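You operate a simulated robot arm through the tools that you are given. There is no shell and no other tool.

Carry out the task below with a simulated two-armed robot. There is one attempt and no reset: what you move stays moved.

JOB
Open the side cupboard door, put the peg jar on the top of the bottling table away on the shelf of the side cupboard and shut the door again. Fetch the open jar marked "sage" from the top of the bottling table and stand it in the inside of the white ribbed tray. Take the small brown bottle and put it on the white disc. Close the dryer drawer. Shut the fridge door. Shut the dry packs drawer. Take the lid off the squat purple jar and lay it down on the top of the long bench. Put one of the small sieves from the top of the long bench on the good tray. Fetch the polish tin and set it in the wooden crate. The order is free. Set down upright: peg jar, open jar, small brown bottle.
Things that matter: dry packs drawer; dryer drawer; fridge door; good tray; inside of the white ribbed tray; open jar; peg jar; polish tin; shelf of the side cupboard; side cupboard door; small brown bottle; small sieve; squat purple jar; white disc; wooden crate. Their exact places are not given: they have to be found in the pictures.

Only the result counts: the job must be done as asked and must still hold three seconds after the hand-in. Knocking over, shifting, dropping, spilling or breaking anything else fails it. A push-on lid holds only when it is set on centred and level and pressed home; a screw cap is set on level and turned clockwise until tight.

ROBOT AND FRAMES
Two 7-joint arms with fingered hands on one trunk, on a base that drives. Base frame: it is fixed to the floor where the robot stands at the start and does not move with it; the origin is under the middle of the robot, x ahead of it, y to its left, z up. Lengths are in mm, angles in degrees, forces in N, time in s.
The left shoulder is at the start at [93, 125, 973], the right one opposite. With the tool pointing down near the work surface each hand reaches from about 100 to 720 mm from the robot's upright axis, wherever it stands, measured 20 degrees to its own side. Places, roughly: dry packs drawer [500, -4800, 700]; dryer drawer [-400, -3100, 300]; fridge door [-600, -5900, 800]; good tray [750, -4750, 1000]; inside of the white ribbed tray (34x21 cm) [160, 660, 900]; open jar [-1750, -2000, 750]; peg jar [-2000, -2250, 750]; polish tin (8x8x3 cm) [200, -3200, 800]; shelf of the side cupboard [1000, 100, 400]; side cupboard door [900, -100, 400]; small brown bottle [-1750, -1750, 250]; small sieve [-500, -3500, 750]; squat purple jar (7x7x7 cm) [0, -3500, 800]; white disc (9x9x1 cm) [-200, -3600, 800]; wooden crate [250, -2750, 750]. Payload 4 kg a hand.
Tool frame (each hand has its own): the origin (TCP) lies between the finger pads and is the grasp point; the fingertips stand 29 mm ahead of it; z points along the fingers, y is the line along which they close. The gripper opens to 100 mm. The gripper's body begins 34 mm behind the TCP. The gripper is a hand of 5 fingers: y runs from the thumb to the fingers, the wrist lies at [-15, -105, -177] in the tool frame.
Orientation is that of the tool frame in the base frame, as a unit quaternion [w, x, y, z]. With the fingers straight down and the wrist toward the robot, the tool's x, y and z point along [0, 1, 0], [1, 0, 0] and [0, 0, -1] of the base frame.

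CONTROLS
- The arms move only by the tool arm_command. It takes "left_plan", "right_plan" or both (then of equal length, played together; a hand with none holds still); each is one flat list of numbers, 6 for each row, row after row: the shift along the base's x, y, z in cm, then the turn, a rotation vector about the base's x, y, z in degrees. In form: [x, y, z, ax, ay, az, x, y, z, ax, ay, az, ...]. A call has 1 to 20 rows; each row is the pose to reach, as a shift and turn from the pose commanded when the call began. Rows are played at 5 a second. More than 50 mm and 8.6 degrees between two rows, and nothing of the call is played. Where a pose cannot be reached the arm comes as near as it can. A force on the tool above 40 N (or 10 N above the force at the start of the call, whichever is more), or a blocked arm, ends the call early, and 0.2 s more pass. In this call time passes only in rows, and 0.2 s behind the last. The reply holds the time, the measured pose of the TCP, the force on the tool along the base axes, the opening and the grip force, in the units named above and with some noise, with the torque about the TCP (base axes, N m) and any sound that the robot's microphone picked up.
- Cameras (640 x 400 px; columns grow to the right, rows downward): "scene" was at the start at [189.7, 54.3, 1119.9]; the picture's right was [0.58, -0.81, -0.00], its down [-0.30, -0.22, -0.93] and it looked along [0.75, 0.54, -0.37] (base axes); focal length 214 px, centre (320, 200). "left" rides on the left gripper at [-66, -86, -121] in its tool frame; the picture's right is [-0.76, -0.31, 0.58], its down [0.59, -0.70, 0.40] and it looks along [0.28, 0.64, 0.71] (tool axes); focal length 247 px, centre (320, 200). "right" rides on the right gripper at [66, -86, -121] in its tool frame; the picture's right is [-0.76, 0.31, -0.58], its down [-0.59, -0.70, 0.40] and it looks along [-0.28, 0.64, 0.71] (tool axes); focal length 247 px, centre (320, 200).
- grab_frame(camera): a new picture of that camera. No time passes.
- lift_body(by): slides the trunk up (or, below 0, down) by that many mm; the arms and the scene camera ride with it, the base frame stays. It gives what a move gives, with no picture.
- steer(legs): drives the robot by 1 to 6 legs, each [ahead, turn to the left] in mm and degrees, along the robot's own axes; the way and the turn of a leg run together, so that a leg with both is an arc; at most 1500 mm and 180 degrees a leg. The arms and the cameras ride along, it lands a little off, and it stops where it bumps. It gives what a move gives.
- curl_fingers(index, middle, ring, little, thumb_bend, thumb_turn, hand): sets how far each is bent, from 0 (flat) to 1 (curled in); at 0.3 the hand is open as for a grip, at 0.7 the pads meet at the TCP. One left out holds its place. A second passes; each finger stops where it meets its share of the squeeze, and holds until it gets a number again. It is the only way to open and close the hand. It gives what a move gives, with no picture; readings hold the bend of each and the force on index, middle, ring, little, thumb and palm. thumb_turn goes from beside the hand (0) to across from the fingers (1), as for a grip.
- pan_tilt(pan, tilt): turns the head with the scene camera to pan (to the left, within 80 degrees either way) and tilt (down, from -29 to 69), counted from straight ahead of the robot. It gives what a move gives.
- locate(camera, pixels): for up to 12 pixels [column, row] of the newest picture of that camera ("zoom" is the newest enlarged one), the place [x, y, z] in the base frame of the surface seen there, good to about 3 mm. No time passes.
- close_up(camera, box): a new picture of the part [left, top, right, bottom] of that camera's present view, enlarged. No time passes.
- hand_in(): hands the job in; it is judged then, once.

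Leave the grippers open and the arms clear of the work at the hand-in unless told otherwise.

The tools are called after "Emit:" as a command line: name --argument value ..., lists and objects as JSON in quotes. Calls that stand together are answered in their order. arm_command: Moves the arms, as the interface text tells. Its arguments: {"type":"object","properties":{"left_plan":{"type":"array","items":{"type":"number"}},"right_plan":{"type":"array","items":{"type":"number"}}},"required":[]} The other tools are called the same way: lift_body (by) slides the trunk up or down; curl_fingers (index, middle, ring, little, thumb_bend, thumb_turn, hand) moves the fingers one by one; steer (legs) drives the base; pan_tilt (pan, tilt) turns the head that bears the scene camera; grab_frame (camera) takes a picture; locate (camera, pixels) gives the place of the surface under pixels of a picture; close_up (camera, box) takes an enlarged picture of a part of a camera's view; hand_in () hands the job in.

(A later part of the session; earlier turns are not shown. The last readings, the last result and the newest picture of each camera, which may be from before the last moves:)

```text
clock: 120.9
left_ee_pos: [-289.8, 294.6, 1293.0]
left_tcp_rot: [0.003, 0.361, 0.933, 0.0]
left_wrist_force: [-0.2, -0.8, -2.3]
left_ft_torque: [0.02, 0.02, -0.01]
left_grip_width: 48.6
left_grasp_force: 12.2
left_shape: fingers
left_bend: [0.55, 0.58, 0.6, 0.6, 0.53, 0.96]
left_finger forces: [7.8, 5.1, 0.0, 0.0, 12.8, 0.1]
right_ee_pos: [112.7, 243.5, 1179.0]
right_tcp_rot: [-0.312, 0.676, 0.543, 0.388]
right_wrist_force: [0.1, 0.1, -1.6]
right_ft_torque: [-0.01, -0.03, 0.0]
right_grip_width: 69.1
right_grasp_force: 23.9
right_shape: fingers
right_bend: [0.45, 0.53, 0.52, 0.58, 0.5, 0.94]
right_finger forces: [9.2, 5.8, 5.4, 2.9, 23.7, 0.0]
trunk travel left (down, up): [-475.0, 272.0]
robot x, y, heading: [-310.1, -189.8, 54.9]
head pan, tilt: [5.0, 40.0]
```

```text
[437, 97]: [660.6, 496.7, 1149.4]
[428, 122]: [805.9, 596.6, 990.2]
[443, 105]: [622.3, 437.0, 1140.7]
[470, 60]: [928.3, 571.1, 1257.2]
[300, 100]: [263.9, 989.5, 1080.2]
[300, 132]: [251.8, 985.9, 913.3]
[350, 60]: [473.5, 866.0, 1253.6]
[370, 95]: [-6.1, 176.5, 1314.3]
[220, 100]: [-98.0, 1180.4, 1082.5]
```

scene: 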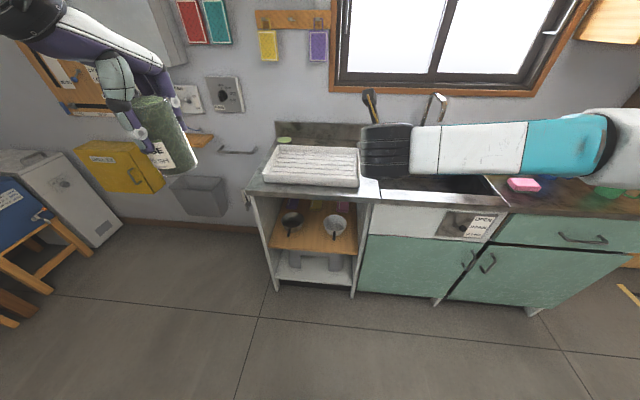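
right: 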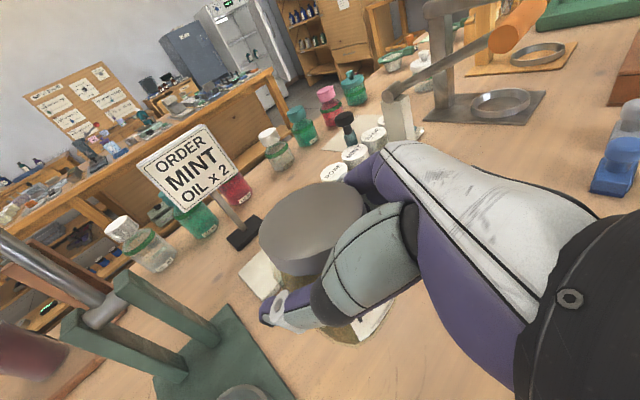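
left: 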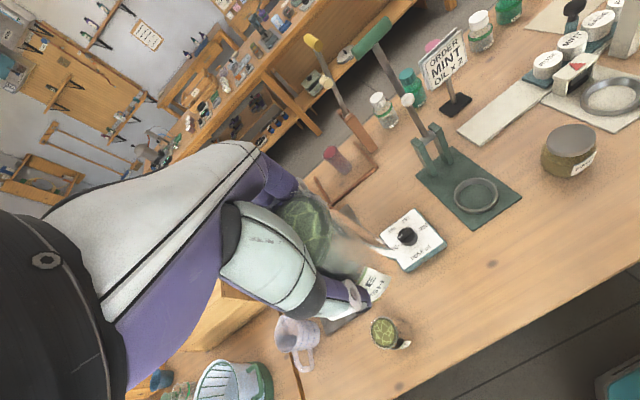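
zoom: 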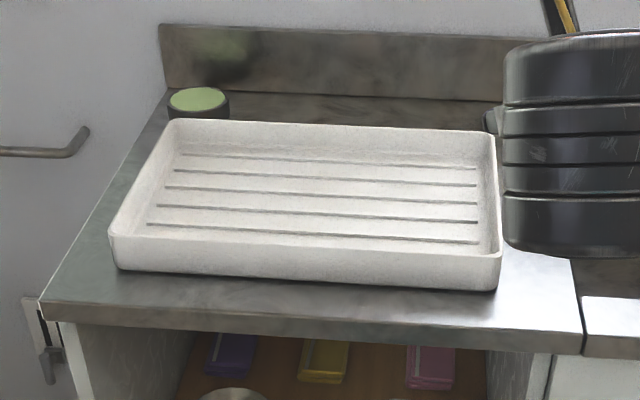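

All clear. I pull the right hand back a bit and drive 430 mm forward to the counter.

Emit:
arm_command --right_plan '[-1.0, -3.5, 0.5, 0, 0, 0, -2.0, -7.0, 1, 0, 0, 0, -3.0, -10.5, 1.5, 0, 0, 0]'

Emit:
steer --legs '[[430, -0.5]]'

Emit:
grab_frame --camera "scene"

```text
clock: 121.7
left_ee_pos: [-290.0, 293.9, 1294.4]
left_tcp_rot: [0.004, 0.361, 0.933, 0.0]
left_wrist_force: [0.2, -0.2, -1.2]
left_ft_torque: [0.02, -0.02, 0.03]
left_grip_width: 48.7
left_grasp_force: 13.0
left_shape: fingers
left_bend: [0.55, 0.58, 0.6, 0.6, 0.53, 0.96]
left_finger forces: [7.9, 5.0, 0.1, 0.1, 12.8, 0.1]
right_ee_pos: [80.7, 136.3, 1193.2]
right_tcp_rot: [-0.311, 0.676, 0.545, 0.387]
right_wrist_force: [-0.9, -0.3, -2.0]
right_ft_torque: [0.0, -0.03, 0.03]
right_grip_width: 69.2
right_grasp_force: 23.8
right_shape: fingers
right_bend: [0.45, 0.53, 0.52, 0.58, 0.5, 0.94]
right_finger forces: [9.3, 5.8, 5.5, 2.7, 23.7, 0.0]
trunk travel left (down, up): [-475.0, 272.0]
robot x, y, heading: [-310.5, -186.8, 54.8]
head pan, tilt: [5.0, 40.0]
```

```text
clock: 124.4
left_ee_pos: [-27.3, 654.9, 1291.9]
left_tcp_rot: [0.004, 0.367, 0.93, -0.001]
left_wrist_force: [-0.1, -0.3, -2.3]
left_ft_torque: [0.03, -0.03, 0.01]
left_grip_width: 48.6
left_grasp_force: 13.0
left_shape: fingers
left_bend: [0.55, 0.58, 0.6, 0.6, 0.53, 0.96]
left_finger forces: [7.8, 5.1, 0.0, 0.1, 12.8, 0.1]
right_ee_pos: [342.8, 494.9, 1193.2]
right_tcp_rot: [-0.308, 0.679, 0.541, 0.388]
right_wrist_force: [-0.1, 0.2, -2.1]
right_ft_torque: [-0.04, 0.01, 0.02]
right_grip_width: 69.4
right_grasp_force: 23.3
right_shape: fingers
right_bend: [0.45, 0.53, 0.52, 0.58, 0.5, 0.94]
right_finger forces: [9.1, 5.8, 5.5, 2.7, 23.6, 0.0]
trunk travel left (down, up): [-475.0, 272.0]
robot x, y, heading: [-54.5, 175.5, 54.1]
head pan, tilt: [5.0, 40.0]
```

```text
taken
```

scene: 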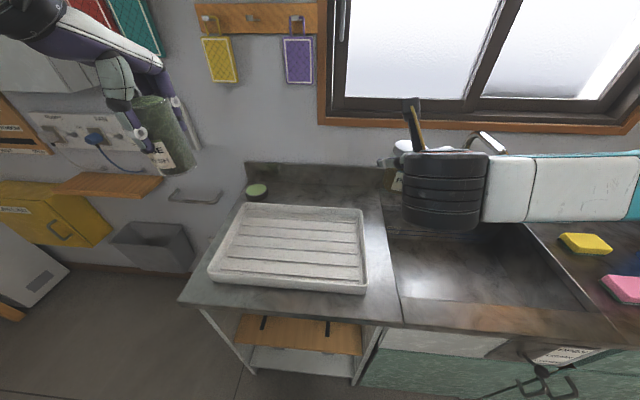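

I re-measure the tray from here.

Emit:
locate --camera "scene" --pixels '[[290, 245], [243, 206], [361, 209], [366, 285], [211, 270], [260, 240], [320, 240], [285, 262]]'

```text
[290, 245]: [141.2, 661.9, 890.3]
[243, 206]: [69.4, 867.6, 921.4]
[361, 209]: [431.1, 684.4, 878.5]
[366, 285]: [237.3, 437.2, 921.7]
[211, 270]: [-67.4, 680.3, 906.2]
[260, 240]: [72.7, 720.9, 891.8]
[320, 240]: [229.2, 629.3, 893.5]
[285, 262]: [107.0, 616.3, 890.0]
```

I bring the sage jar over the tray and lower to just above the floor.

Emit:
arm_command --left_plan '[4.2, 0.2, 0, 0, 0, 0, 8.4, 0.5, 0, 0, 0, 0, 12.6, 0.8, 0, 0, 0, 0, 16.7, 1, 0, 0, 0, 0, 16.7, 1, -4.5, 0, 0, 0, 16.7, 1, -9, 0, 0, 0, 16.7, 1, -13.5, 0, 0, 0, 16.7, 1, -18, 0, 0, 0, 16.7, 1, -22.5, 0, 0, 0, 16.7, 1, -27, 0, 0, 0]'

Emit:
grab_frame --camera "left"

Emit:
grab_frame --camera "scene"

```text
clock: 126.6
left_ee_pos: [138.1, 665.5, 1022.3]
left_tcp_rot: [0.004, 0.366, 0.931, 0.0]
left_wrist_force: [0.4, 0.1, -1.3]
left_ft_torque: [0.05, 0.02, 0.0]
left_grip_width: 48.1
left_grasp_force: 13.3
left_shape: fingers
left_bend: [0.55, 0.58, 0.6, 0.6, 0.53, 0.96]
left_finger forces: [7.5, 5.1, 0.0, 0.1, 12.4, 0.0]
right_ee_pos: [341.7, 493.4, 1192.3]
right_tcp_rot: [-0.308, 0.679, 0.541, 0.389]
right_wrist_force: [-0.3, 0.1, -2.2]
right_ft_torque: [0.01, -0.02, 0.02]
right_grip_width: 69.0
right_grasp_force: 23.8
right_shape: fingers
right_bend: [0.45, 0.53, 0.52, 0.58, 0.5, 0.94]
right_finger forces: [9.2, 5.8, 5.5, 2.8, 23.6, 0.1]
trunk travel left (down, up): [-475.0, 272.0]
robot x, y, heading: [-53.9, 172.4, 54.2]
head pan, tilt: [5.0, 40.0]
```

```text
taken
```

left: 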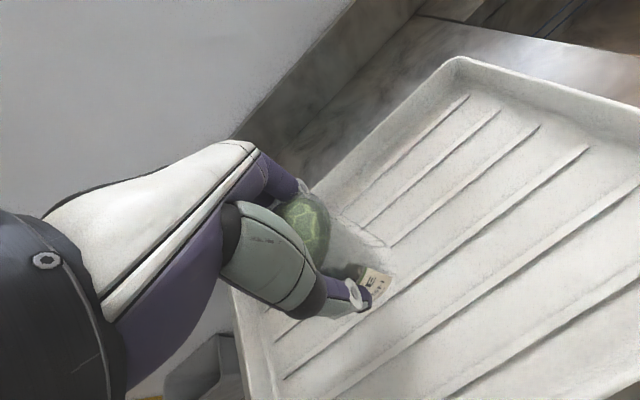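

```text
taken
```

scene: 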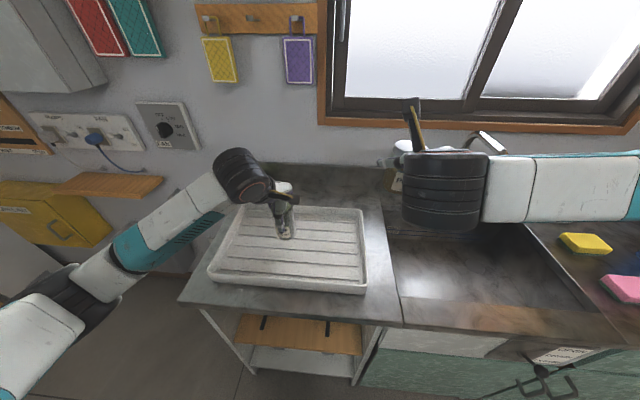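

The jar base is ~45 mm above the tray floor. I lower it gently.

Emit:
arm_command --left_plan '[0, 0, -2.2, 0, 0, 0, 0, 0, -4.0, 0, 0, 0, 0, 0, -4.4, 0, 0, 0, 0, 0, -4.7, 0, 0, 0]'

Emit:
grab_frame --camera "left"

Emit:
close_up --camera "scene" --box '[200, 140, 390, 300]'

```text
clock: 127.6
left_ee_pos: [139.9, 665.5, 976.5]
left_tcp_rot: [0.003, 0.367, 0.93, 0.001]
left_wrist_force: [0.5, -0.1, 1.2]
left_ft_torque: [0.02, 0.04, 0.03]
left_grip_width: 48.3
left_grasp_force: 12.4
left_shape: fingers
left_bend: [0.55, 0.58, 0.6, 0.6, 0.53, 0.96]
left_finger forces: [7.6, 5.0, 0.1, 0.0, 12.4, 0.0]
right_ee_pos: [342.2, 492.8, 1193.8]
right_tcp_rot: [-0.309, 0.679, 0.54, 0.389]
right_wrist_force: [0.1, 0.3, -1.4]
right_ft_torque: [-0.01, 0.0, 0.0]
right_grip_width: 69.3
right_grasp_force: 23.0
right_shape: fingers
right_bend: [0.45, 0.53, 0.52, 0.58, 0.5, 0.94]
right_finger forces: [9.1, 5.9, 5.5, 2.9, 23.7, 0.1]
trunk travel left (down, up): [-475.0, 272.0]
robot x, y, heading: [-55.8, 171.7, 53.8]
head pan, tilt: [5.0, 40.0]
```

```text
taken
```

left: 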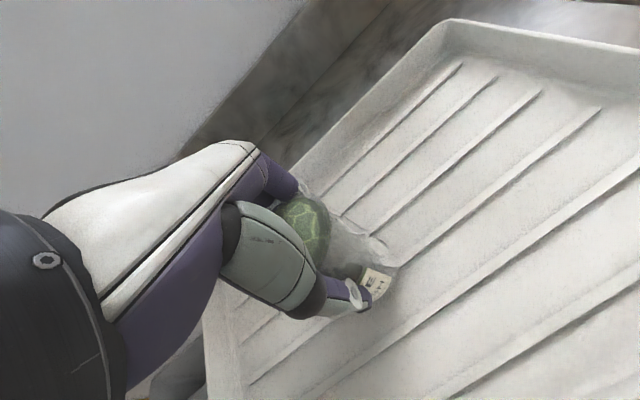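

```text
2.50 times, centred on (295, 220) of scene
```

zoom: 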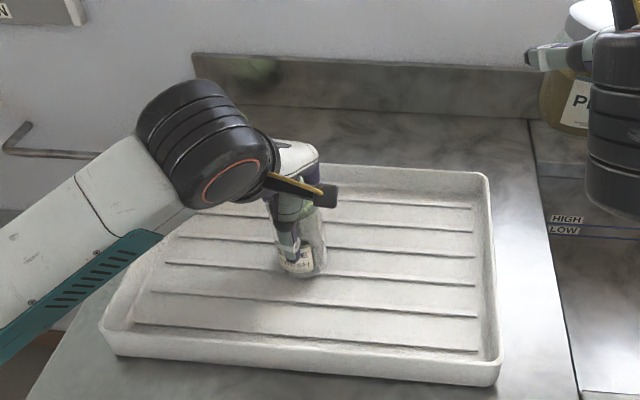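

The force suggests first contact. I press down another 2 mm in tiny steps, then release.

Emit:
arm_command --left_plan '[0, 0, -0.1, 0, 0, 0, 0, 0, -0.2, 0, 0, 0]'

```text
clock: 128.2
left_ee_pos: [139.6, 663.4, 975.3]
left_tcp_rot: [0.003, 0.367, 0.93, 0.001]
left_wrist_force: [2.0, 1.7, 10.4]
left_ft_torque: [-0.08, 0.14, 0.02]
left_grip_width: 48.4
left_grasp_force: 13.8
left_shape: fingers
left_bend: [0.55, 0.58, 0.6, 0.6, 0.53, 0.96]
left_finger forces: [9.0, 6.2, 0.0, 0.0, 12.8, 0.1]
right_ee_pos: [341.2, 492.4, 1194.6]
right_tcp_rot: [-0.309, 0.679, 0.54, 0.389]
right_wrist_force: [-0.2, 0.4, -1.0]
right_ft_torque: [-0.03, -0.03, 0.02]
right_grip_width: 69.2
right_grasp_force: 23.3
right_shape: fingers
right_bend: [0.45, 0.53, 0.52, 0.58, 0.5, 0.94]
right_finger forces: [9.2, 5.7, 5.5, 2.8, 23.5, 0.0]
trunk travel left (down, up): [-475.0, 272.0]
robot x, y, heading: [-53.5, 174.3, 54.1]
head pan, tilt: [5.0, 40.0]
```

Contact at 10 N. I ease 1 mm up and open the left hand gradually.

Emit:
arm_command --left_plan '[0, 0, 0.1, 0, 0, 0]'

Emit:
curl_fingers --hand "left" --index 0.48 --middle 0.48 --ring 0.48 --little 0.48 --thumb_bend 0.48

Emit:
curl_fingers --hand "left" --index 0.3 --middle 0.3 --ring 0.3 --little 0.3 --thumb_bend 0.3

Emit:
grab_frame --camera "left"

```text
clock: 128.6
left_ee_pos: [139.8, 662.7, 975.2]
left_tcp_rot: [0.004, 0.367, 0.93, 0.0]
left_wrist_force: [1.7, 1.2, 9.3]
left_ft_torque: [-0.1, 0.14, 0.01]
left_grip_width: 48.3
left_grasp_force: 13.9
left_shape: fingers
left_bend: [0.55, 0.58, 0.6, 0.6, 0.53, 0.96]
left_finger forces: [8.9, 6.0, 0.0, 0.1, 13.0, 0.0]
right_ee_pos: [342.0, 491.7, 1192.2]
right_tcp_rot: [-0.309, 0.679, 0.54, 0.389]
right_wrist_force: [0.5, 1.0, -1.6]
right_ft_torque: [-0.03, 0.01, 0.04]
right_grip_width: 69.3
right_grasp_force: 23.0
right_shape: fingers
right_bend: [0.45, 0.53, 0.52, 0.58, 0.5, 0.94]
right_finger forces: [9.2, 5.8, 5.5, 2.8, 23.7, 0.0]
trunk travel left (down, up): [-475.0, 272.0]
robot x, y, heading: [-53.6, 171.0, 54.2]
head pan, tilt: [5.0, 40.0]
```

```text
clock: 129.6
left_ee_pos: [139.3, 663.9, 974.3]
left_tcp_rot: [0.003, 0.366, 0.93, -0.001]
left_wrist_force: [-0.5, -1.2, -1.3]
left_ft_torque: [-0.03, 0.03, 0.01]
left_grip_width: 57.2
left_grasp_force: 0.9
left_shape: fingers
left_bend: [0.48, 0.48, 0.48, 0.48, 0.47, 0.97]
left_finger forces: [0.7, 0.0, 0.0, 0.0, 1.0, 0.1]
right_ee_pos: [343.1, 492.6, 1192.5]
right_tcp_rot: [-0.309, 0.68, 0.539, 0.389]
right_wrist_force: [-0.4, -0.7, -2.0]
right_ft_torque: [-0.01, -0.02, -0.01]
right_grip_width: 68.8
right_grasp_force: 24.0
right_shape: fingers
right_bend: [0.45, 0.53, 0.52, 0.58, 0.5, 0.94]
right_finger forces: [9.2, 5.9, 5.6, 2.9, 23.6, 0.0]
trunk travel left (down, up): [-475.0, 272.0]
robot x, y, heading: [-54.1, 175.2, 54.3]
head pan, tilt: [5.0, 40.0]
```

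```text
clock: 130.6
left_ee_pos: [139.0, 664.6, 974.4]
left_tcp_rot: [0.004, 0.367, 0.93, -0.001]
left_wrist_force: [0.0, -0.3, -0.3]
left_ft_torque: [0.01, 0.01, 0.0]
left_grip_width: 98.5
left_grasp_force: 0.1
left_shape: fingers
left_bend: [0.3, 0.3, 0.3, 0.3, 0.3, 0.97]
left_finger forces: [0.0, 0.0, 0.1, 0.1, 0.0, 0.0]
right_ee_pos: [340.9, 493.0, 1192.6]
right_tcp_rot: [-0.309, 0.68, 0.54, 0.389]
right_wrist_force: [-0.6, -0.2, -1.9]
right_ft_torque: [0.02, 0.0, -0.01]
right_grip_width: 69.2
right_grasp_force: 23.1
right_shape: fingers
right_bend: [0.45, 0.53, 0.52, 0.58, 0.5, 0.94]
right_finger forces: [9.2, 5.9, 5.5, 2.8, 23.6, 0.0]
trunk travel left (down, up): [-475.0, 272.0]
robot x, y, heading: [-49.0, 172.6, 54.1]
head pan, tilt: [5.0, 40.0]
```

```text
taken
```

left: 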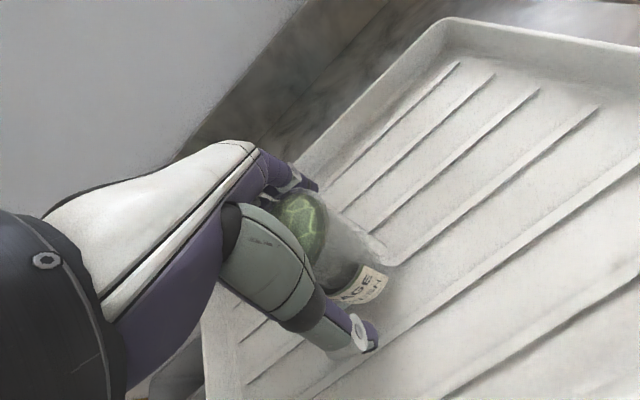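

Released. I raise the left hand straight up and check the jar.

Emit:
arm_command --left_plan '[0, 0, 2, 0, 0, 0, 0, 0, 6, 0, 0, 0, 0, 0, 10.5, 0, 0, 0, 0, 0, 15, 0, 0, 0, 0, 0, 19.5, 0, 0, 0, 0, 0, 24, 0, 0, 0, 0, 0, 28.5, 0, 0, 0]'

Emit:
grab_frame --camera "scene"

Emit:
close_up --camera "scene" --box '[200, 160, 380, 300]'

```text
clock: 132.2
left_ee_pos: [141.4, 663.0, 1262.6]
left_tcp_rot: [0.003, 0.367, 0.93, -0.001]
left_wrist_force: [-0.5, -0.7, 0.9]
left_ft_torque: [0.01, 0.01, -0.02]
left_grip_width: 98.4
left_grasp_force: 0.1
left_shape: fingers
left_bend: [0.3, 0.3, 0.3, 0.3, 0.3, 0.98]
left_finger forces: [0.0, 0.0, 0.0, 0.0, 0.1, 0.1]
right_ee_pos: [342.2, 491.5, 1193.7]
right_tcp_rot: [-0.31, 0.678, 0.541, 0.389]
right_wrist_force: [1.1, 0.7, -1.9]
right_ft_torque: [-0.01, -0.03, 0.02]
right_grip_width: 69.1
right_grasp_force: 23.4
right_shape: fingers
right_bend: [0.45, 0.53, 0.52, 0.58, 0.5, 0.94]
right_finger forces: [9.2, 5.8, 5.4, 2.9, 23.6, 0.1]
trunk travel left (down, up): [-475.0, 272.0]
robot x, y, heading: [-49.2, 172.2, 54.1]
head pan, tilt: [5.0, 40.0]
```

```text
taken
```

scene: 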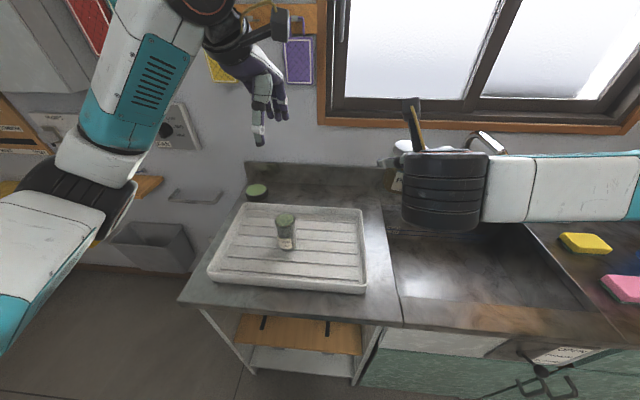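

```text
2.86 times, centred on (290, 230) of scene
```

zoom: 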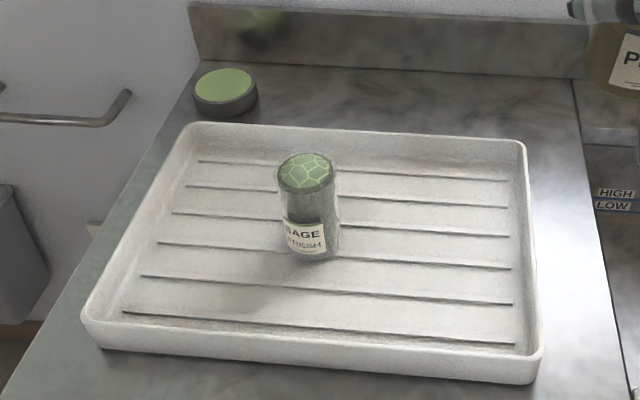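

The sage jar stands upright in the tray. I pull the left hand back, back off from the counter, and go east to the side cupboard.

Emit:
arm_command --left_plan '[-3, -2, 1, 0, 0, 0, -6, -4, 2, 0, 0, 0, -9, -6, 3, 0, 0, 0, -12, -8, 4, 0, 0, 0]'

Emit:
steer --legs '[[-350, 0], [0, -90], [740, 0], [0, 90]]'

Emit:
pan_tilt --pan -5 --tilt 45

Emit:
grab_frame --camera "scene"

```text
clock: 133.2
left_ee_pos: [18.4, 584.1, 1300.7]
left_tcp_rot: [0.003, 0.367, 0.93, -0.001]
left_wrist_force: [-0.3, 0.2, -0.4]
left_ft_torque: [0.0, -0.03, 0.04]
left_grip_width: 98.7
left_grasp_force: 0.1
left_shape: fingers
left_bend: [0.3, 0.3, 0.3, 0.3, 0.3, 0.98]
left_finger forces: [0.0, 0.0, 0.1, 0.0, 0.0, 0.0]
right_ee_pos: [342.1, 492.8, 1193.9]
right_tcp_rot: [-0.309, 0.679, 0.54, 0.389]
right_wrist_force: [-0.8, 0.4, -2.4]
right_ft_torque: [-0.03, -0.01, 0.0]
right_grip_width: 69.2
right_grasp_force: 23.5
right_shape: fingers
right_bend: [0.45, 0.53, 0.52, 0.58, 0.5, 0.94]
right_finger forces: [9.2, 5.8, 5.5, 2.9, 23.6, 0.0]
trunk travel left (down, up): [-475.0, 272.0]
robot x, y, heading: [-50.5, 173.2, 54.1]
head pan, tilt: [5.0, 40.0]
```

```text
clock: 146.8
left_ee_pos: [407.8, -114.3, 1300.7]
left_tcp_rot: [0.003, 0.362, 0.932, 0.0]
left_wrist_force: [-0.4, -0.6, 0.5]
left_ft_torque: [0.0, 0.02, 0.01]
left_grip_width: 98.6
left_grasp_force: 0.0
left_shape: fingers
left_bend: [0.3, 0.3, 0.3, 0.3, 0.3, 0.98]
left_finger forces: [0.0, 0.0, 0.1, 0.1, 0.1, 0.0]
right_ee_pos: [731.2, -201.9, 1194.1]
right_tcp_rot: [-0.311, 0.677, 0.543, 0.387]
right_wrist_force: [-0.1, -0.8, -0.9]
right_ft_torque: [0.0, 0.0, -0.01]
right_grip_width: 68.5
right_grasp_force: 21.8
right_shape: fingers
right_bend: [0.45, 0.53, 0.52, 0.58, 0.5, 0.94]
right_finger forces: [8.7, 5.5, 5.3, 2.4, 22.2, 0.0]
trunk travel left (down, up): [-475.0, 272.0]
robot x, y, heading: [335.8, -529.6, 54.9]
head pan, tilt: [5.0, 40.0]
```

```text
clock: 147.5
left_ee_pos: [406.8, -113.7, 1300.8]
left_tcp_rot: [0.003, 0.362, 0.932, 0.0]
left_wrist_force: [0.8, 0.1, 0.0]
left_ft_torque: [-0.02, -0.01, 0.01]
left_grip_width: 98.6
left_grasp_force: 0.0
left_shape: fingers
left_bend: [0.3, 0.3, 0.3, 0.3, 0.3, 0.98]
left_finger forces: [0.0, 0.1, 0.0, 0.1, 0.0, 0.0]
right_ee_pos: [731.6, -201.2, 1192.9]
right_tcp_rot: [-0.311, 0.677, 0.543, 0.387]
right_wrist_force: [-0.2, 0.2, -2.4]
right_ft_torque: [-0.01, 0.0, 0.0]
right_grip_width: 68.6
right_grasp_force: 21.9
right_shape: fingers
right_bend: [0.45, 0.53, 0.52, 0.58, 0.5, 0.94]
right_finger forces: [8.8, 5.5, 5.4, 2.3, 22.3, 0.0]
trunk travel left (down, up): [-475.0, 272.0]
robot x, y, heading: [340.8, -525.4, 55.0]
head pan, tilt: [-5.0, 45.0]
```

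```text
taken
```

scene: 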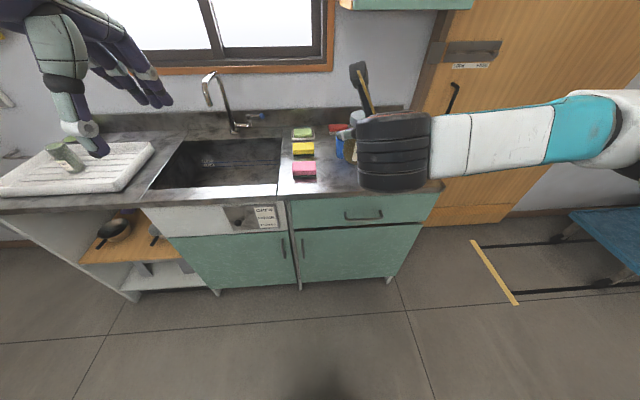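

I'm facing the cupboard. I zoom on the door and its handle.

Emit:
close_up --camera "scene" --box '[240, 190, 440, 300]'

Emit:
locate --camera "zoom" --pixels '[[205, 158], [205, 180], [205, 202], [140, 180], [180, 180], [600, 120], [190, 120], [480, 280], [190, 300], [400, 80], [300, 200], [165, 200]]'

```text
3.20 times, centred on (340, 245) of scene
```

zoom: 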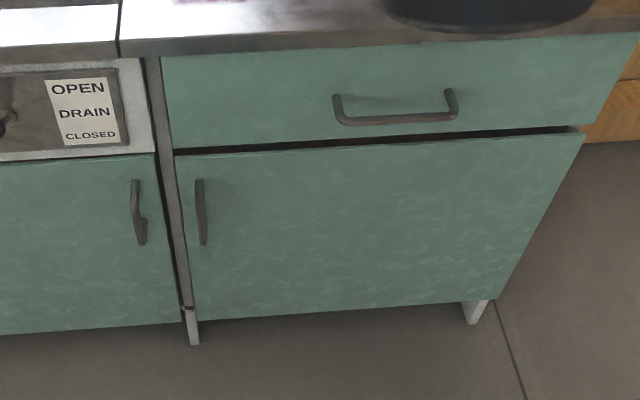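

```text
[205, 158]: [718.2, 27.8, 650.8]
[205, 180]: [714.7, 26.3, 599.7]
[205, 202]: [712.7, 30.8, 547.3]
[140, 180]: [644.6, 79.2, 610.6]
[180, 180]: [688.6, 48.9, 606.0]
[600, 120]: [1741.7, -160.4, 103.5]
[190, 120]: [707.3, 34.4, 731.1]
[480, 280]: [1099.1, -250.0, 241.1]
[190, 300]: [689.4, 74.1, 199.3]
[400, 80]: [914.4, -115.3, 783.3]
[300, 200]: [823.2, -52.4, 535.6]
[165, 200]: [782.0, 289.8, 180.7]
```

Emit:
close_up --camera "scene" --box '[285, 235, 325, 275]'

```text
10.00 times, centred on (305, 255) of scene
```

zoom: 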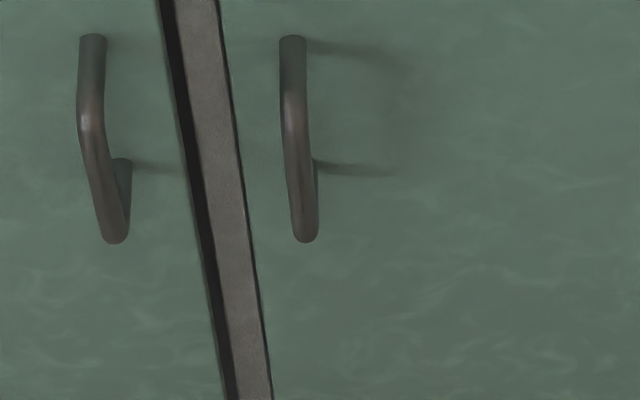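

Emit:
locate --camera "zoom" --pixels '[[293, 45], [293, 80], [295, 110], [297, 150], [302, 190], [305, 230], [340, 100], [265, 100], [100, 150], [316, 175], [240, 150], [112, 225]]'

```text
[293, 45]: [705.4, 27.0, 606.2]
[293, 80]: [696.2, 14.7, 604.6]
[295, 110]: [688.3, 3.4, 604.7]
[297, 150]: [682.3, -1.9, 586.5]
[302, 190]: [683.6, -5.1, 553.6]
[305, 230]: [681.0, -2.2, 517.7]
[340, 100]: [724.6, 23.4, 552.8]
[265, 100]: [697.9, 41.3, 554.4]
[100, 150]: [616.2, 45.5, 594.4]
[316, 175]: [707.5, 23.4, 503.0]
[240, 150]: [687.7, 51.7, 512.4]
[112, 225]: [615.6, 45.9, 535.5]
```

Handle bar: vertical, centre ≈ (685,1), z 505–600, standing 40 mm off the door (door plane N≈444). Hinge is on the right. I first raise the right hand (with the peg jar), then lower the trunk.

Emit:
arm_command --right_plan '[0, 0, 4.5, 0, 0, 0, 0, 0, 9, 0, 0, 0, -0.5, -0.7, 13.5, 0, 0, 0, -1, -1.4, 18, 0, 0, 0, -1.5, -2.1, 22, 0, 0, 0, -2, -2.8, 25, 0, 0, 0]'

Emit:
lift_body --by -380

Emit:
pan_tilt --pan 0 --tilt 35

Emit:
grab_frame --camera "scene"

```text
clock: 148.9
left_ee_pos: [406.7, -114.6, 1300.8]
left_tcp_rot: [0.004, 0.362, 0.932, -0.001]
left_wrist_force: [-0.7, -0.8, -1.0]
left_ft_torque: [0.0, -0.02, 0.04]
left_grip_width: 98.6
left_grasp_force: 0.1
left_shape: fingers
left_bend: [0.3, 0.3, 0.3, 0.3, 0.3, 0.98]
left_finger forces: [0.1, 0.0, 0.0, 0.0, 0.0, 0.0]
right_ee_pos: [713.5, -229.6, 1441.5]
right_tcp_rot: [-0.311, 0.677, 0.543, 0.387]
right_wrist_force: [0.9, -0.2, -1.7]
right_ft_torque: [0.02, 0.02, 0.02]
right_grip_width: 68.4
right_grasp_force: 21.8
right_shape: fingers
right_bend: [0.45, 0.53, 0.52, 0.58, 0.5, 0.94]
right_finger forces: [8.6, 5.5, 5.2, 2.5, 21.9, 0.0]
trunk travel left (down, up): [-475.0, 272.0]
robot x, y, heading: [339.2, -529.2, 54.9]
head pan, tilt: [-5.0, 45.0]
```

```text
clock: 152.6
left_ee_pos: [416.3, -101.9, 907.5]
left_tcp_rot: [-0.003, 0.362, 0.932, -0.024]
left_wrist_force: [-0.1, 0.5, 0.2]
left_ft_torque: [0.03, 0.02, 0.02]
left_grip_width: 98.9
left_grasp_force: 0.1
left_shape: fingers
left_bend: [0.3, 0.3, 0.3, 0.3, 0.3, 0.98]
left_finger forces: [0.0, 0.1, 0.0, 0.0, 0.0, 0.0]
right_ee_pos: [711.2, -230.8, 1062.5]
right_tcp_rot: [-0.311, 0.676, 0.543, 0.388]
right_wrist_force: [0.0, 1.1, -2.5]
right_ft_torque: [-0.01, -0.03, -0.01]
right_grip_width: 68.1
right_grasp_force: 21.8
right_shape: fingers
right_bend: [0.45, 0.53, 0.52, 0.58, 0.5, 0.94]
right_finger forces: [8.6, 5.5, 5.2, 2.5, 21.8, 0.0]
trunk travel left (down, up): [-95.0, 652.0]
robot x, y, heading: [343.2, -531.4, 54.7]
head pan, tilt: [-5.0, 45.0]
```

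```text
clock: 153.3
left_ee_pos: [416.6, -102.6, 906.3]
left_tcp_rot: [-0.001, 0.362, 0.932, -0.023]
left_wrist_force: [0.1, -0.2, 0.4]
left_ft_torque: [0.0, -0.01, -0.03]
left_grip_width: 98.6
left_grasp_force: 0.1
left_shape: fingers
left_bend: [0.3, 0.3, 0.3, 0.3, 0.3, 0.98]
left_finger forces: [0.1, 0.0, 0.1, 0.1, 0.1, 0.1]
right_ee_pos: [711.8, -229.4, 1063.5]
right_tcp_rot: [-0.311, 0.677, 0.544, 0.387]
right_wrist_force: [-0.1, 0.4, -1.5]
right_ft_torque: [-0.01, -0.01, -0.02]
right_grip_width: 68.5
right_grasp_force: 21.7
right_shape: fingers
right_bend: [0.45, 0.53, 0.52, 0.58, 0.5, 0.94]
right_finger forces: [8.6, 5.5, 5.1, 2.3, 21.8, 0.0]
trunk travel left (down, up): [-95.0, 652.0]
robot x, y, heading: [341.6, -527.4, 54.5]
head pan, tilt: [0.0, 35.0]
```

```text
taken
```

scene: 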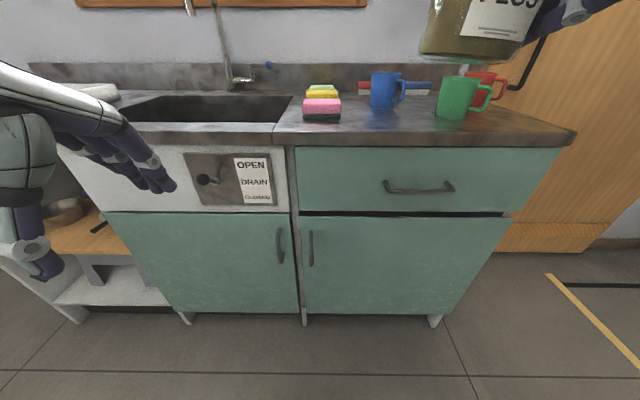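

Now I rotate the left hand into a horizontal side-grasp pose and bring it down in front of the handle level.

Emit:
arm_command --left_plan '[0.8, -0.81, -2.47, -0.44, -5.93, 4.54, 1.59, -1.61, -4.94, -0.87, -11.86, 9.09, 2.39, -2.42, -7.41, -1.31, -17.79, 13.63, 3.18, -3.23, -9.88, -1.74, -23.72, 18.17, 3.98, -4.04, -12.36, -2.18, -29.65, 22.72, 4.78, -4.84, -14.83, -2.62, -35.57, 27.26, 5.57, -5.65, -17.3, -3.05, -41.5, 31.8, 6.37, -6.46, -19.77, -3.49, -47.43, 36.34, 7.16, -7.26, -22.24, -3.92, -53.36, 40.89, 7.96, -8.07, -24.71, -4.36, -59.29, 45.43, 8.76, -8.88, -27.18, -4.8, -65.22, 49.97, 9.55, -9.68, -29.65, -5.23, -71.15, 54.52, 10.35, -10.49, -32.13, -5.67, -77.08, 59.06, 11.15, -11.3, -34.6, -6.1, -83, 63.6]'

Emit:
grab_frame --camera "scene"

Emit:
grab_frame --camera "left"

```text
clock: 156.3
left_ee_pos: [524.9, -216.0, 561.6]
left_tcp_rot: [0.611, -0.212, 0.744, 0.168]
left_wrist_force: [0.2, 0.8, 0.3]
left_ft_torque: [0.01, 0.02, 0.04]
left_grip_width: 99.0
left_grasp_force: 0.0
left_shape: fingers
left_bend: [0.3, 0.3, 0.3, 0.3, 0.3, 0.98]
left_finger forces: [0.1, 0.0, 0.0, 0.0, 0.1, 0.1]
left hand out of reach, approached as far as the arm can: row 1, 2, 3, 4, 5, 6, 7, 8, 9, 10, 11
right_ee_pos: [712.0, -230.4, 1062.5]
right_tcp_rot: [-0.31, 0.678, 0.544, 0.387]
right_wrist_force: [0.2, -0.5, -1.4]
right_ft_torque: [-0.01, -0.04, -0.01]
right_grip_width: 68.3
right_grasp_force: 21.1
right_shape: fingers
right_bend: [0.45, 0.54, 0.52, 0.58, 0.5, 0.94]
right_finger forces: [8.6, 5.5, 5.1, 2.4, 21.9, 0.0]
trunk travel left (down, up): [-95.0, 652.0]
robot x, y, heading: [339.2, -523.3, 54.6]
head pan, tilt: [0.0, 35.0]
```

```text
taken
```

scene: 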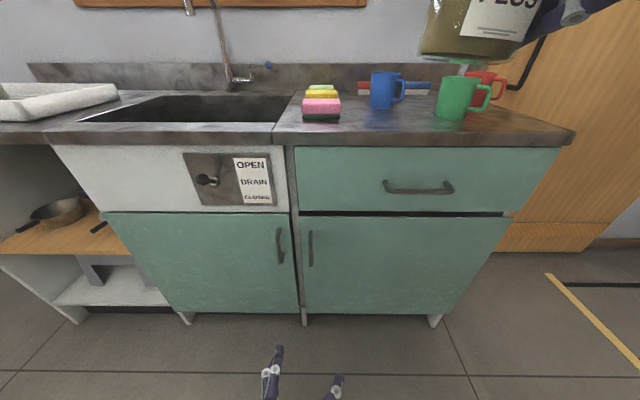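

```text
taken
```

left: 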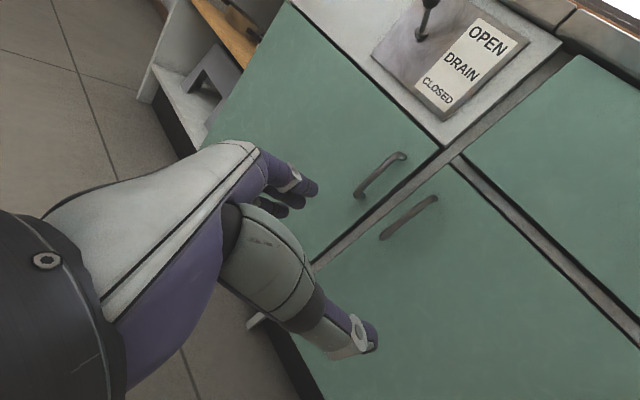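

The left hand reached the side-grasp pose (TCP at U≈552). I drive 110 mm forward and look at the handle alignment.

Emit:
steer --legs '[[110, 0]]'

Emit:
grab_frame --camera "left"

Emit:
grab_frame --camera "scene"

```text
clock: 157.5
left_ee_pos: [586.6, -127.7, 561.0]
left_tcp_rot: [0.611, -0.212, 0.744, 0.169]
left_wrist_force: [-0.1, 0.9, 0.5]
left_ft_torque: [-0.03, -0.01, 0.0]
left_grip_width: 98.8
left_grasp_force: 0.0
left_shape: fingers
left_bend: [0.3, 0.3, 0.3, 0.3, 0.3, 0.98]
left_finger forces: [0.1, 0.1, 0.0, 0.0, 0.0, 0.0]
right_ee_pos: [774.6, -142.0, 1062.5]
right_tcp_rot: [-0.31, 0.678, 0.544, 0.387]
right_wrist_force: [0.0, -0.2, -1.8]
right_ft_torque: [-0.01, 0.0, 0.0]
right_grip_width: 68.3
right_grasp_force: 21.4
right_shape: fingers
right_bend: [0.45, 0.54, 0.52, 0.58, 0.5, 0.94]
right_finger forces: [8.6, 5.6, 5.2, 2.3, 21.8, 0.0]
trunk travel left (down, up): [-95.0, 652.0]
robot x, y, heading: [405.2, -439.0, 54.4]
head pan, tilt: [0.0, 35.0]
```

```text
taken
```

left: 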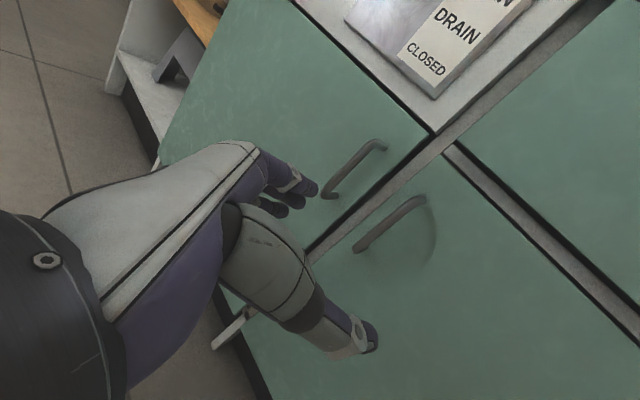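

```text
taken
```

scene: 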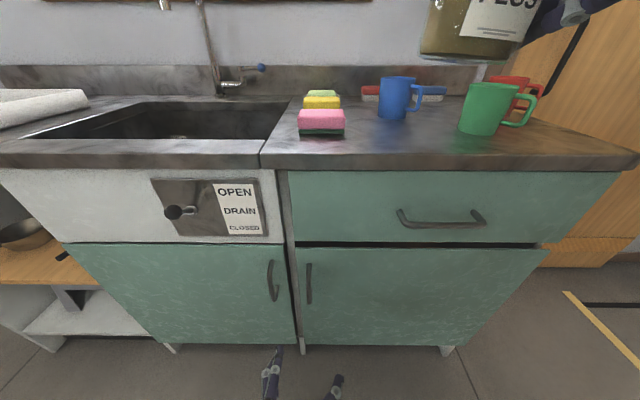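

I re-measure the bar from here and narrow the hand opening so it will not touch the neighbouring handle.

Emit:
close_up --camera "scene" --box '[250, 240, 350, 320]'

Emit:
curl_fingers --hand "left" --index 0.4 --middle 0.4 --ring 0.4 --little 0.4 --thumb_bend 0.38

```text
5.00 times, centred on (300, 280) of scene
```

zoom: 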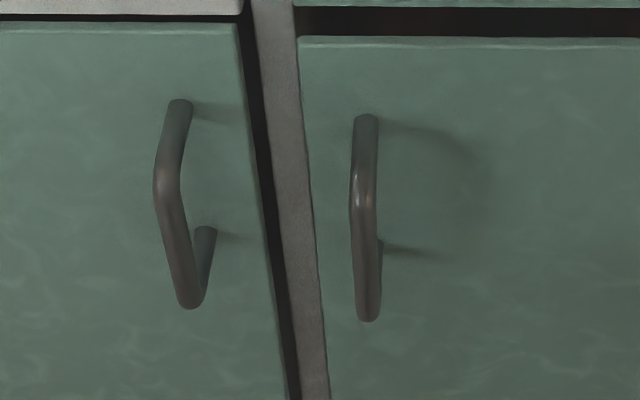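

```text
clock: 158.5
left_ee_pos: [587.5, -127.2, 562.1]
left_tcp_rot: [0.611, -0.211, 0.744, 0.168]
left_wrist_force: [-1.1, -0.3, 0.9]
left_ft_torque: [0.03, 0.02, 0.0]
left_grip_width: 77.4
left_grasp_force: 0.0
left_shape: fingers
left_bend: [0.4, 0.4, 0.4, 0.4, 0.38, 0.98]
left_finger forces: [0.0, 0.0, 0.0, 0.0, 0.1, 0.0]
right_ee_pos: [773.3, -141.8, 1064.2]
right_tcp_rot: [-0.311, 0.677, 0.543, 0.387]
right_wrist_force: [-0.1, -0.7, -1.6]
right_ft_torque: [-0.03, 0.0, 0.02]
right_grip_width: 68.5
right_grasp_force: 22.2
right_shape: fingers
right_bend: [0.45, 0.54, 0.52, 0.58, 0.5, 0.94]
right_finger forces: [8.7, 5.5, 5.2, 2.2, 21.9, 0.0]
trunk travel left (down, up): [-95.0, 652.0]
robot x, y, heading: [402.0, -436.3, 54.5]
head pan, tilt: [0.0, 35.0]
```

Emit:
locate --camera "zoom" --pixels '[[362, 190], [365, 230], [367, 270], [369, 310], [366, 120], [420, 220], [280, 200], [165, 190], [190, 290], [500, 60], [315, 60]]'

```text
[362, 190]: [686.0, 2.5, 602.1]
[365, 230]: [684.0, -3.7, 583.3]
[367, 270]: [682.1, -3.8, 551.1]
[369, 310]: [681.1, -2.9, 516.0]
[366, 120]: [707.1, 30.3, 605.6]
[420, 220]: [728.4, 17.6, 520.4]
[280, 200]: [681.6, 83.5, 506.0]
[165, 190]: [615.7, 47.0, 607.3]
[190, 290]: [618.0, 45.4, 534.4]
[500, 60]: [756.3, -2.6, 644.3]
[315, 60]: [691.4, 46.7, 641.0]
```

Bar centre ≈ (686,1). I approach to about 40 mm short and check.

Emit:
arm_command --left_plan '[2.3, 3.1, 0.3, 0, 0, 0, 4.7, 6.1, 0.6, 0, 0, 0, 7.0, 9.2, 0.6, 0, 0, 0]'

Emit:
grab_frame --camera "left"

Emit:
grab_frame --camera "scene"

```text
clock: 159.3
left_ee_pos: [655.8, -34.3, 568.6]
left_tcp_rot: [0.611, -0.212, 0.744, 0.168]
left_wrist_force: [-0.7, -1.5, 0.2]
left_ft_torque: [0.06, 0.0, -0.04]
left_grip_width: 77.4
left_grasp_force: 0.0
left_shape: fingers
left_bend: [0.4, 0.4, 0.4, 0.4, 0.38, 0.98]
left_finger forces: [0.1, 0.0, 0.0, 0.0, 0.0, 0.0]
right_ee_pos: [774.8, -142.3, 1062.5]
right_tcp_rot: [-0.311, 0.677, 0.543, 0.387]
right_wrist_force: [0.8, -1.2, -2.2]
right_ft_torque: [-0.02, -0.02, -0.01]
right_grip_width: 68.2
right_grasp_force: 21.8
right_shape: fingers
right_bend: [0.45, 0.54, 0.52, 0.58, 0.5, 0.94]
right_finger forces: [8.8, 5.5, 5.2, 2.4, 22.0, 0.0]
trunk travel left (down, up): [-95.0, 652.0]
robot x, y, heading: [405.5, -435.0, 54.2]
head pan, tilt: [0.0, 35.0]
```

```text
taken
```

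left: 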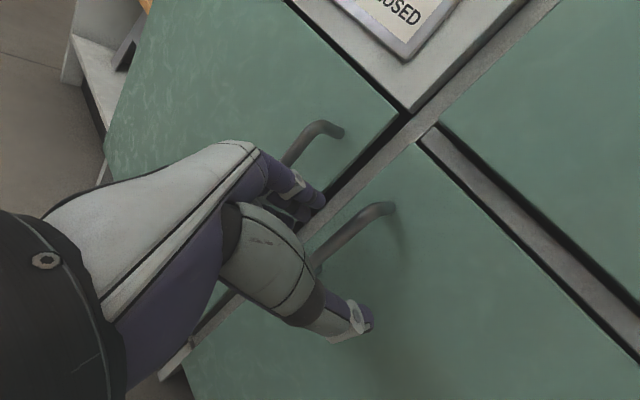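

```text
taken
```

scene: 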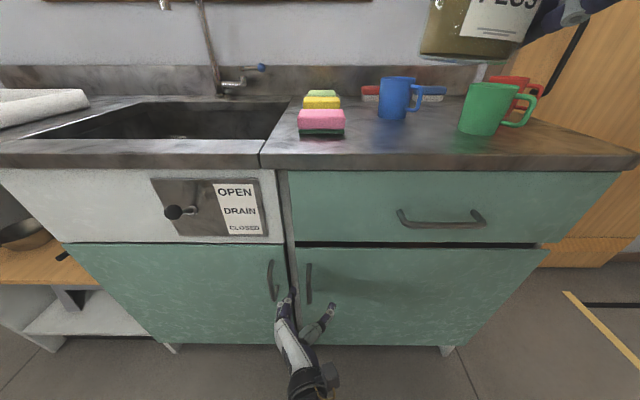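

The bar is between index (287,295) and thumb (330,308). I go in the last 38 mm.

Emit:
arm_command --left_plan '[1.3, 1.6, 0, 0, 0, 0, 2.5, 3.0, 0, 0, 0, 0]'

Emit:
grab_frame --camera "left"

Emit:
close_up --camera "scene" --box '[240, 240, 370, 340]'

```text
clock: 159.9
left_ee_pos: [681.3, -4.1, 568.9]
left_tcp_rot: [0.612, -0.211, 0.744, 0.167]
left_wrist_force: [0.3, 0.7, -0.3]
left_ft_torque: [-0.01, -0.04, 0.01]
left_grip_width: 77.5
left_grasp_force: 0.1
left_shape: fingers
left_bend: [0.4, 0.4, 0.4, 0.4, 0.38, 0.98]
left_finger forces: [0.0, 0.1, 0.0, 0.0, 0.1, 0.0]
right_ee_pos: [773.8, -141.3, 1062.5]
right_tcp_rot: [-0.31, 0.677, 0.544, 0.388]
right_wrist_force: [-0.2, 0.3, -1.7]
right_ft_torque: [-0.02, -0.05, -0.02]
right_grip_width: 68.3
right_grasp_force: 22.2
right_shape: fingers
right_bend: [0.45, 0.54, 0.52, 0.58, 0.5, 0.94]
right_finger forces: [8.7, 5.4, 5.2, 2.3, 21.9, 0.0]
trunk travel left (down, up): [-95.0, 652.0]
robot x, y, heading: [400.0, -437.7, 54.4]
head pan, tilt: [0.0, 35.0]
```

```text
taken
```

left: 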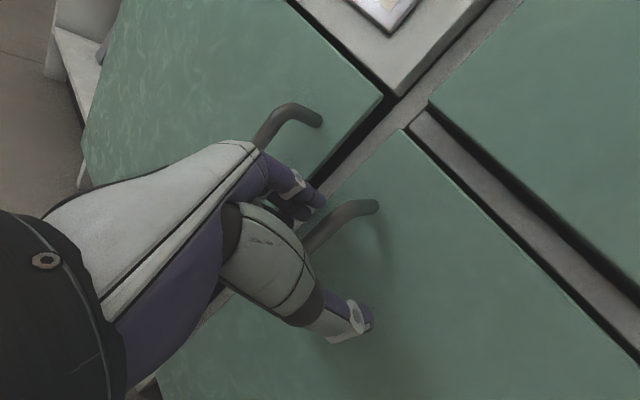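

```text
4.00 times, centred on (305, 290) of scene
```

zoom: 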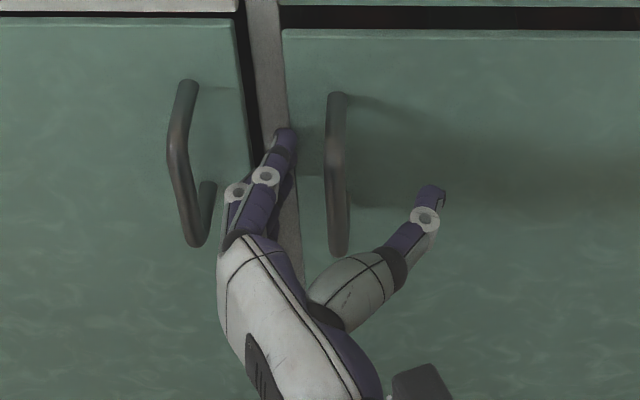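

Bar is between fingers and thumb. I close the left hand on it.

Emit:
curl_fingers --hand "left" --index 0.72 --middle 0.72 --ring 0.72 --little 0.72 --thumb_bend 0.7

Emit:
close_up --camera "scene" --box '[240, 240, 370, 340]'

```text
clock: 160.9
left_ee_pos: [679.0, -4.2, 567.8]
left_tcp_rot: [0.611, -0.211, 0.744, 0.169]
left_wrist_force: [-9.4, 5.4, -1.4]
left_ft_torque: [0.13, 0.28, 0.07]
left_grip_width: 0.7
left_grasp_force: 5.5
left_shape: fingers
left_bend: [0.72, 0.72, 0.71, 0.71, 0.7, 0.98]
left_finger forces: [2.5, 0.1, 2.3, 5.8, 0.0, 0.0]
right_ee_pos: [773.7, -141.9, 1062.6]
right_tcp_rot: [-0.311, 0.677, 0.543, 0.387]
right_wrist_force: [-0.5, -0.5, -2.3]
right_ft_torque: [-0.01, 0.0, -0.01]
right_grip_width: 68.3
right_grasp_force: 21.7
right_shape: fingers
right_bend: [0.45, 0.54, 0.52, 0.58, 0.5, 0.94]
right_finger forces: [8.7, 5.5, 5.2, 2.3, 21.8, 0.0]
trunk travel left (down, up): [-95.0, 652.0]
robot x, y, heading: [402.6, -436.7, 54.8]
head pan, tilt: [0.0, 35.0]
```

```text
4.00 times, centred on (305, 290) of scene
```

zoom: 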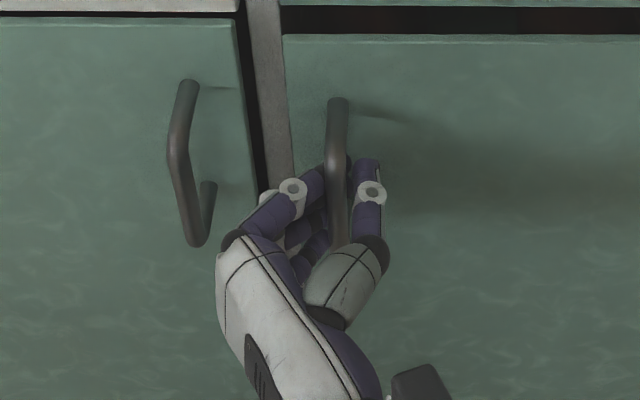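

The fingers have closed around behind the bar. I pull the door open along its arc (about 18°).

Emit:
arm_command --left_plan '[-0.6, -1.2, 0, 0, 0, 0, -1.27, -2.28, 0, 0, 0, 0, -2.42, -4.61, 0, 0, 0, 0, -3.45, -7.01, 0, 0, 0, 0, -4.35, -9.46, 0, 0, 0, 0, -5.12, -11.95, 0, 0, 0, 0, -5.77, -14.48, 0, 0, 0, 0]'

Emit:
grab_frame --camera "scene"

```text
clock: 162.7
left_ee_pos: [629.7, -117.0, 579.5]
left_tcp_rot: [0.626, -0.201, 0.726, 0.199]
left_wrist_force: [0.4, -0.2, 0.4]
left_ft_torque: [0.04, 0.01, 0.0]
left_grip_width: 0.2
left_grasp_force: 0.1
left_shape: fingers
left_bend: [0.72, 0.72, 0.72, 0.72, 0.7, 0.98]
left_finger forces: [0.0, 0.0, 0.0, 0.0, 0.1, 0.0]
right_ee_pos: [774.5, -141.8, 1062.0]
right_tcp_rot: [-0.31, 0.677, 0.544, 0.387]
right_wrist_force: [-0.4, -0.7, -1.8]
right_ft_torque: [-0.01, -0.02, 0.0]
right_grip_width: 68.3
right_grasp_force: 21.4
right_shape: fingers
right_bend: [0.45, 0.54, 0.52, 0.58, 0.5, 0.94]
right_finger forces: [8.7, 5.5, 5.2, 2.3, 21.8, 0.1]
trunk travel left (down, up): [-95.0, 652.0]
robot x, y, heading: [399.8, -442.0, 54.9]
head pan, tilt: [0.0, 35.0]
stopped in row 7 (left hand): the arm was blocked; the commanded pose is now the measured one
```

```text
taken
```

scene: 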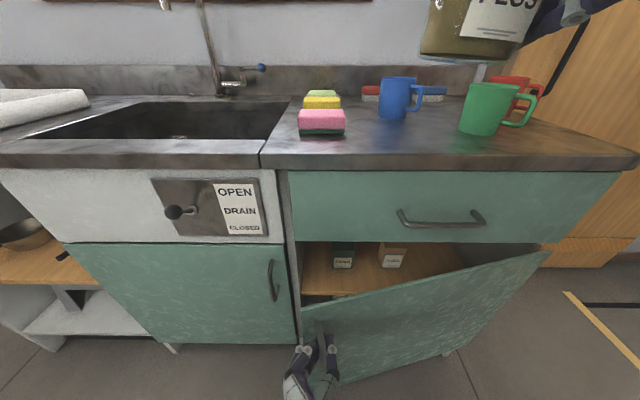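

The door is open roughly 20°. I measure the door's edge and the shelf inside.

Emit:
locate --camera "scene" --pixels '[[303, 306], [545, 254], [420, 280], [340, 285], [420, 262], [312, 270], [390, 245], [343, 255], [450, 255], [310, 320], [298, 250], [440, 243]]'

Emit:
close_up --camera "scene" --box '[270, 220, 470, 400]'

```text
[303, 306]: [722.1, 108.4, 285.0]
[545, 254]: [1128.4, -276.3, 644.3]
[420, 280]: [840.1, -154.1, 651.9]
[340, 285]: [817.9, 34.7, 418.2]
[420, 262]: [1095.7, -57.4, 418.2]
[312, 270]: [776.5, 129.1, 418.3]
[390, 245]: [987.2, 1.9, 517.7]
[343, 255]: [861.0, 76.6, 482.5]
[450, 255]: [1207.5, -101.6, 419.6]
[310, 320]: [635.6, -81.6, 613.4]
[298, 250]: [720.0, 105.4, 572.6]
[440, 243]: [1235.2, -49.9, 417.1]
```

```text
2.22 times, centred on (370, 310) of scene
```

zoom: 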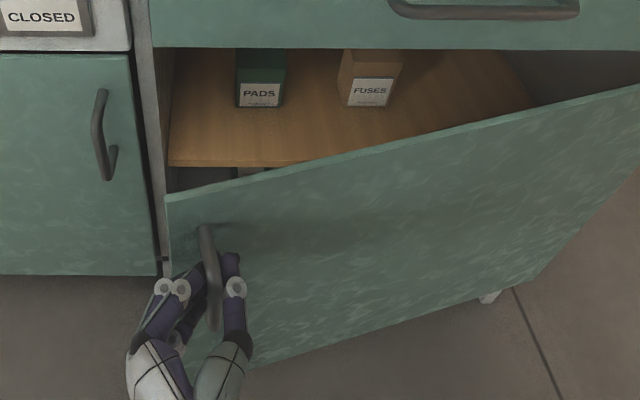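

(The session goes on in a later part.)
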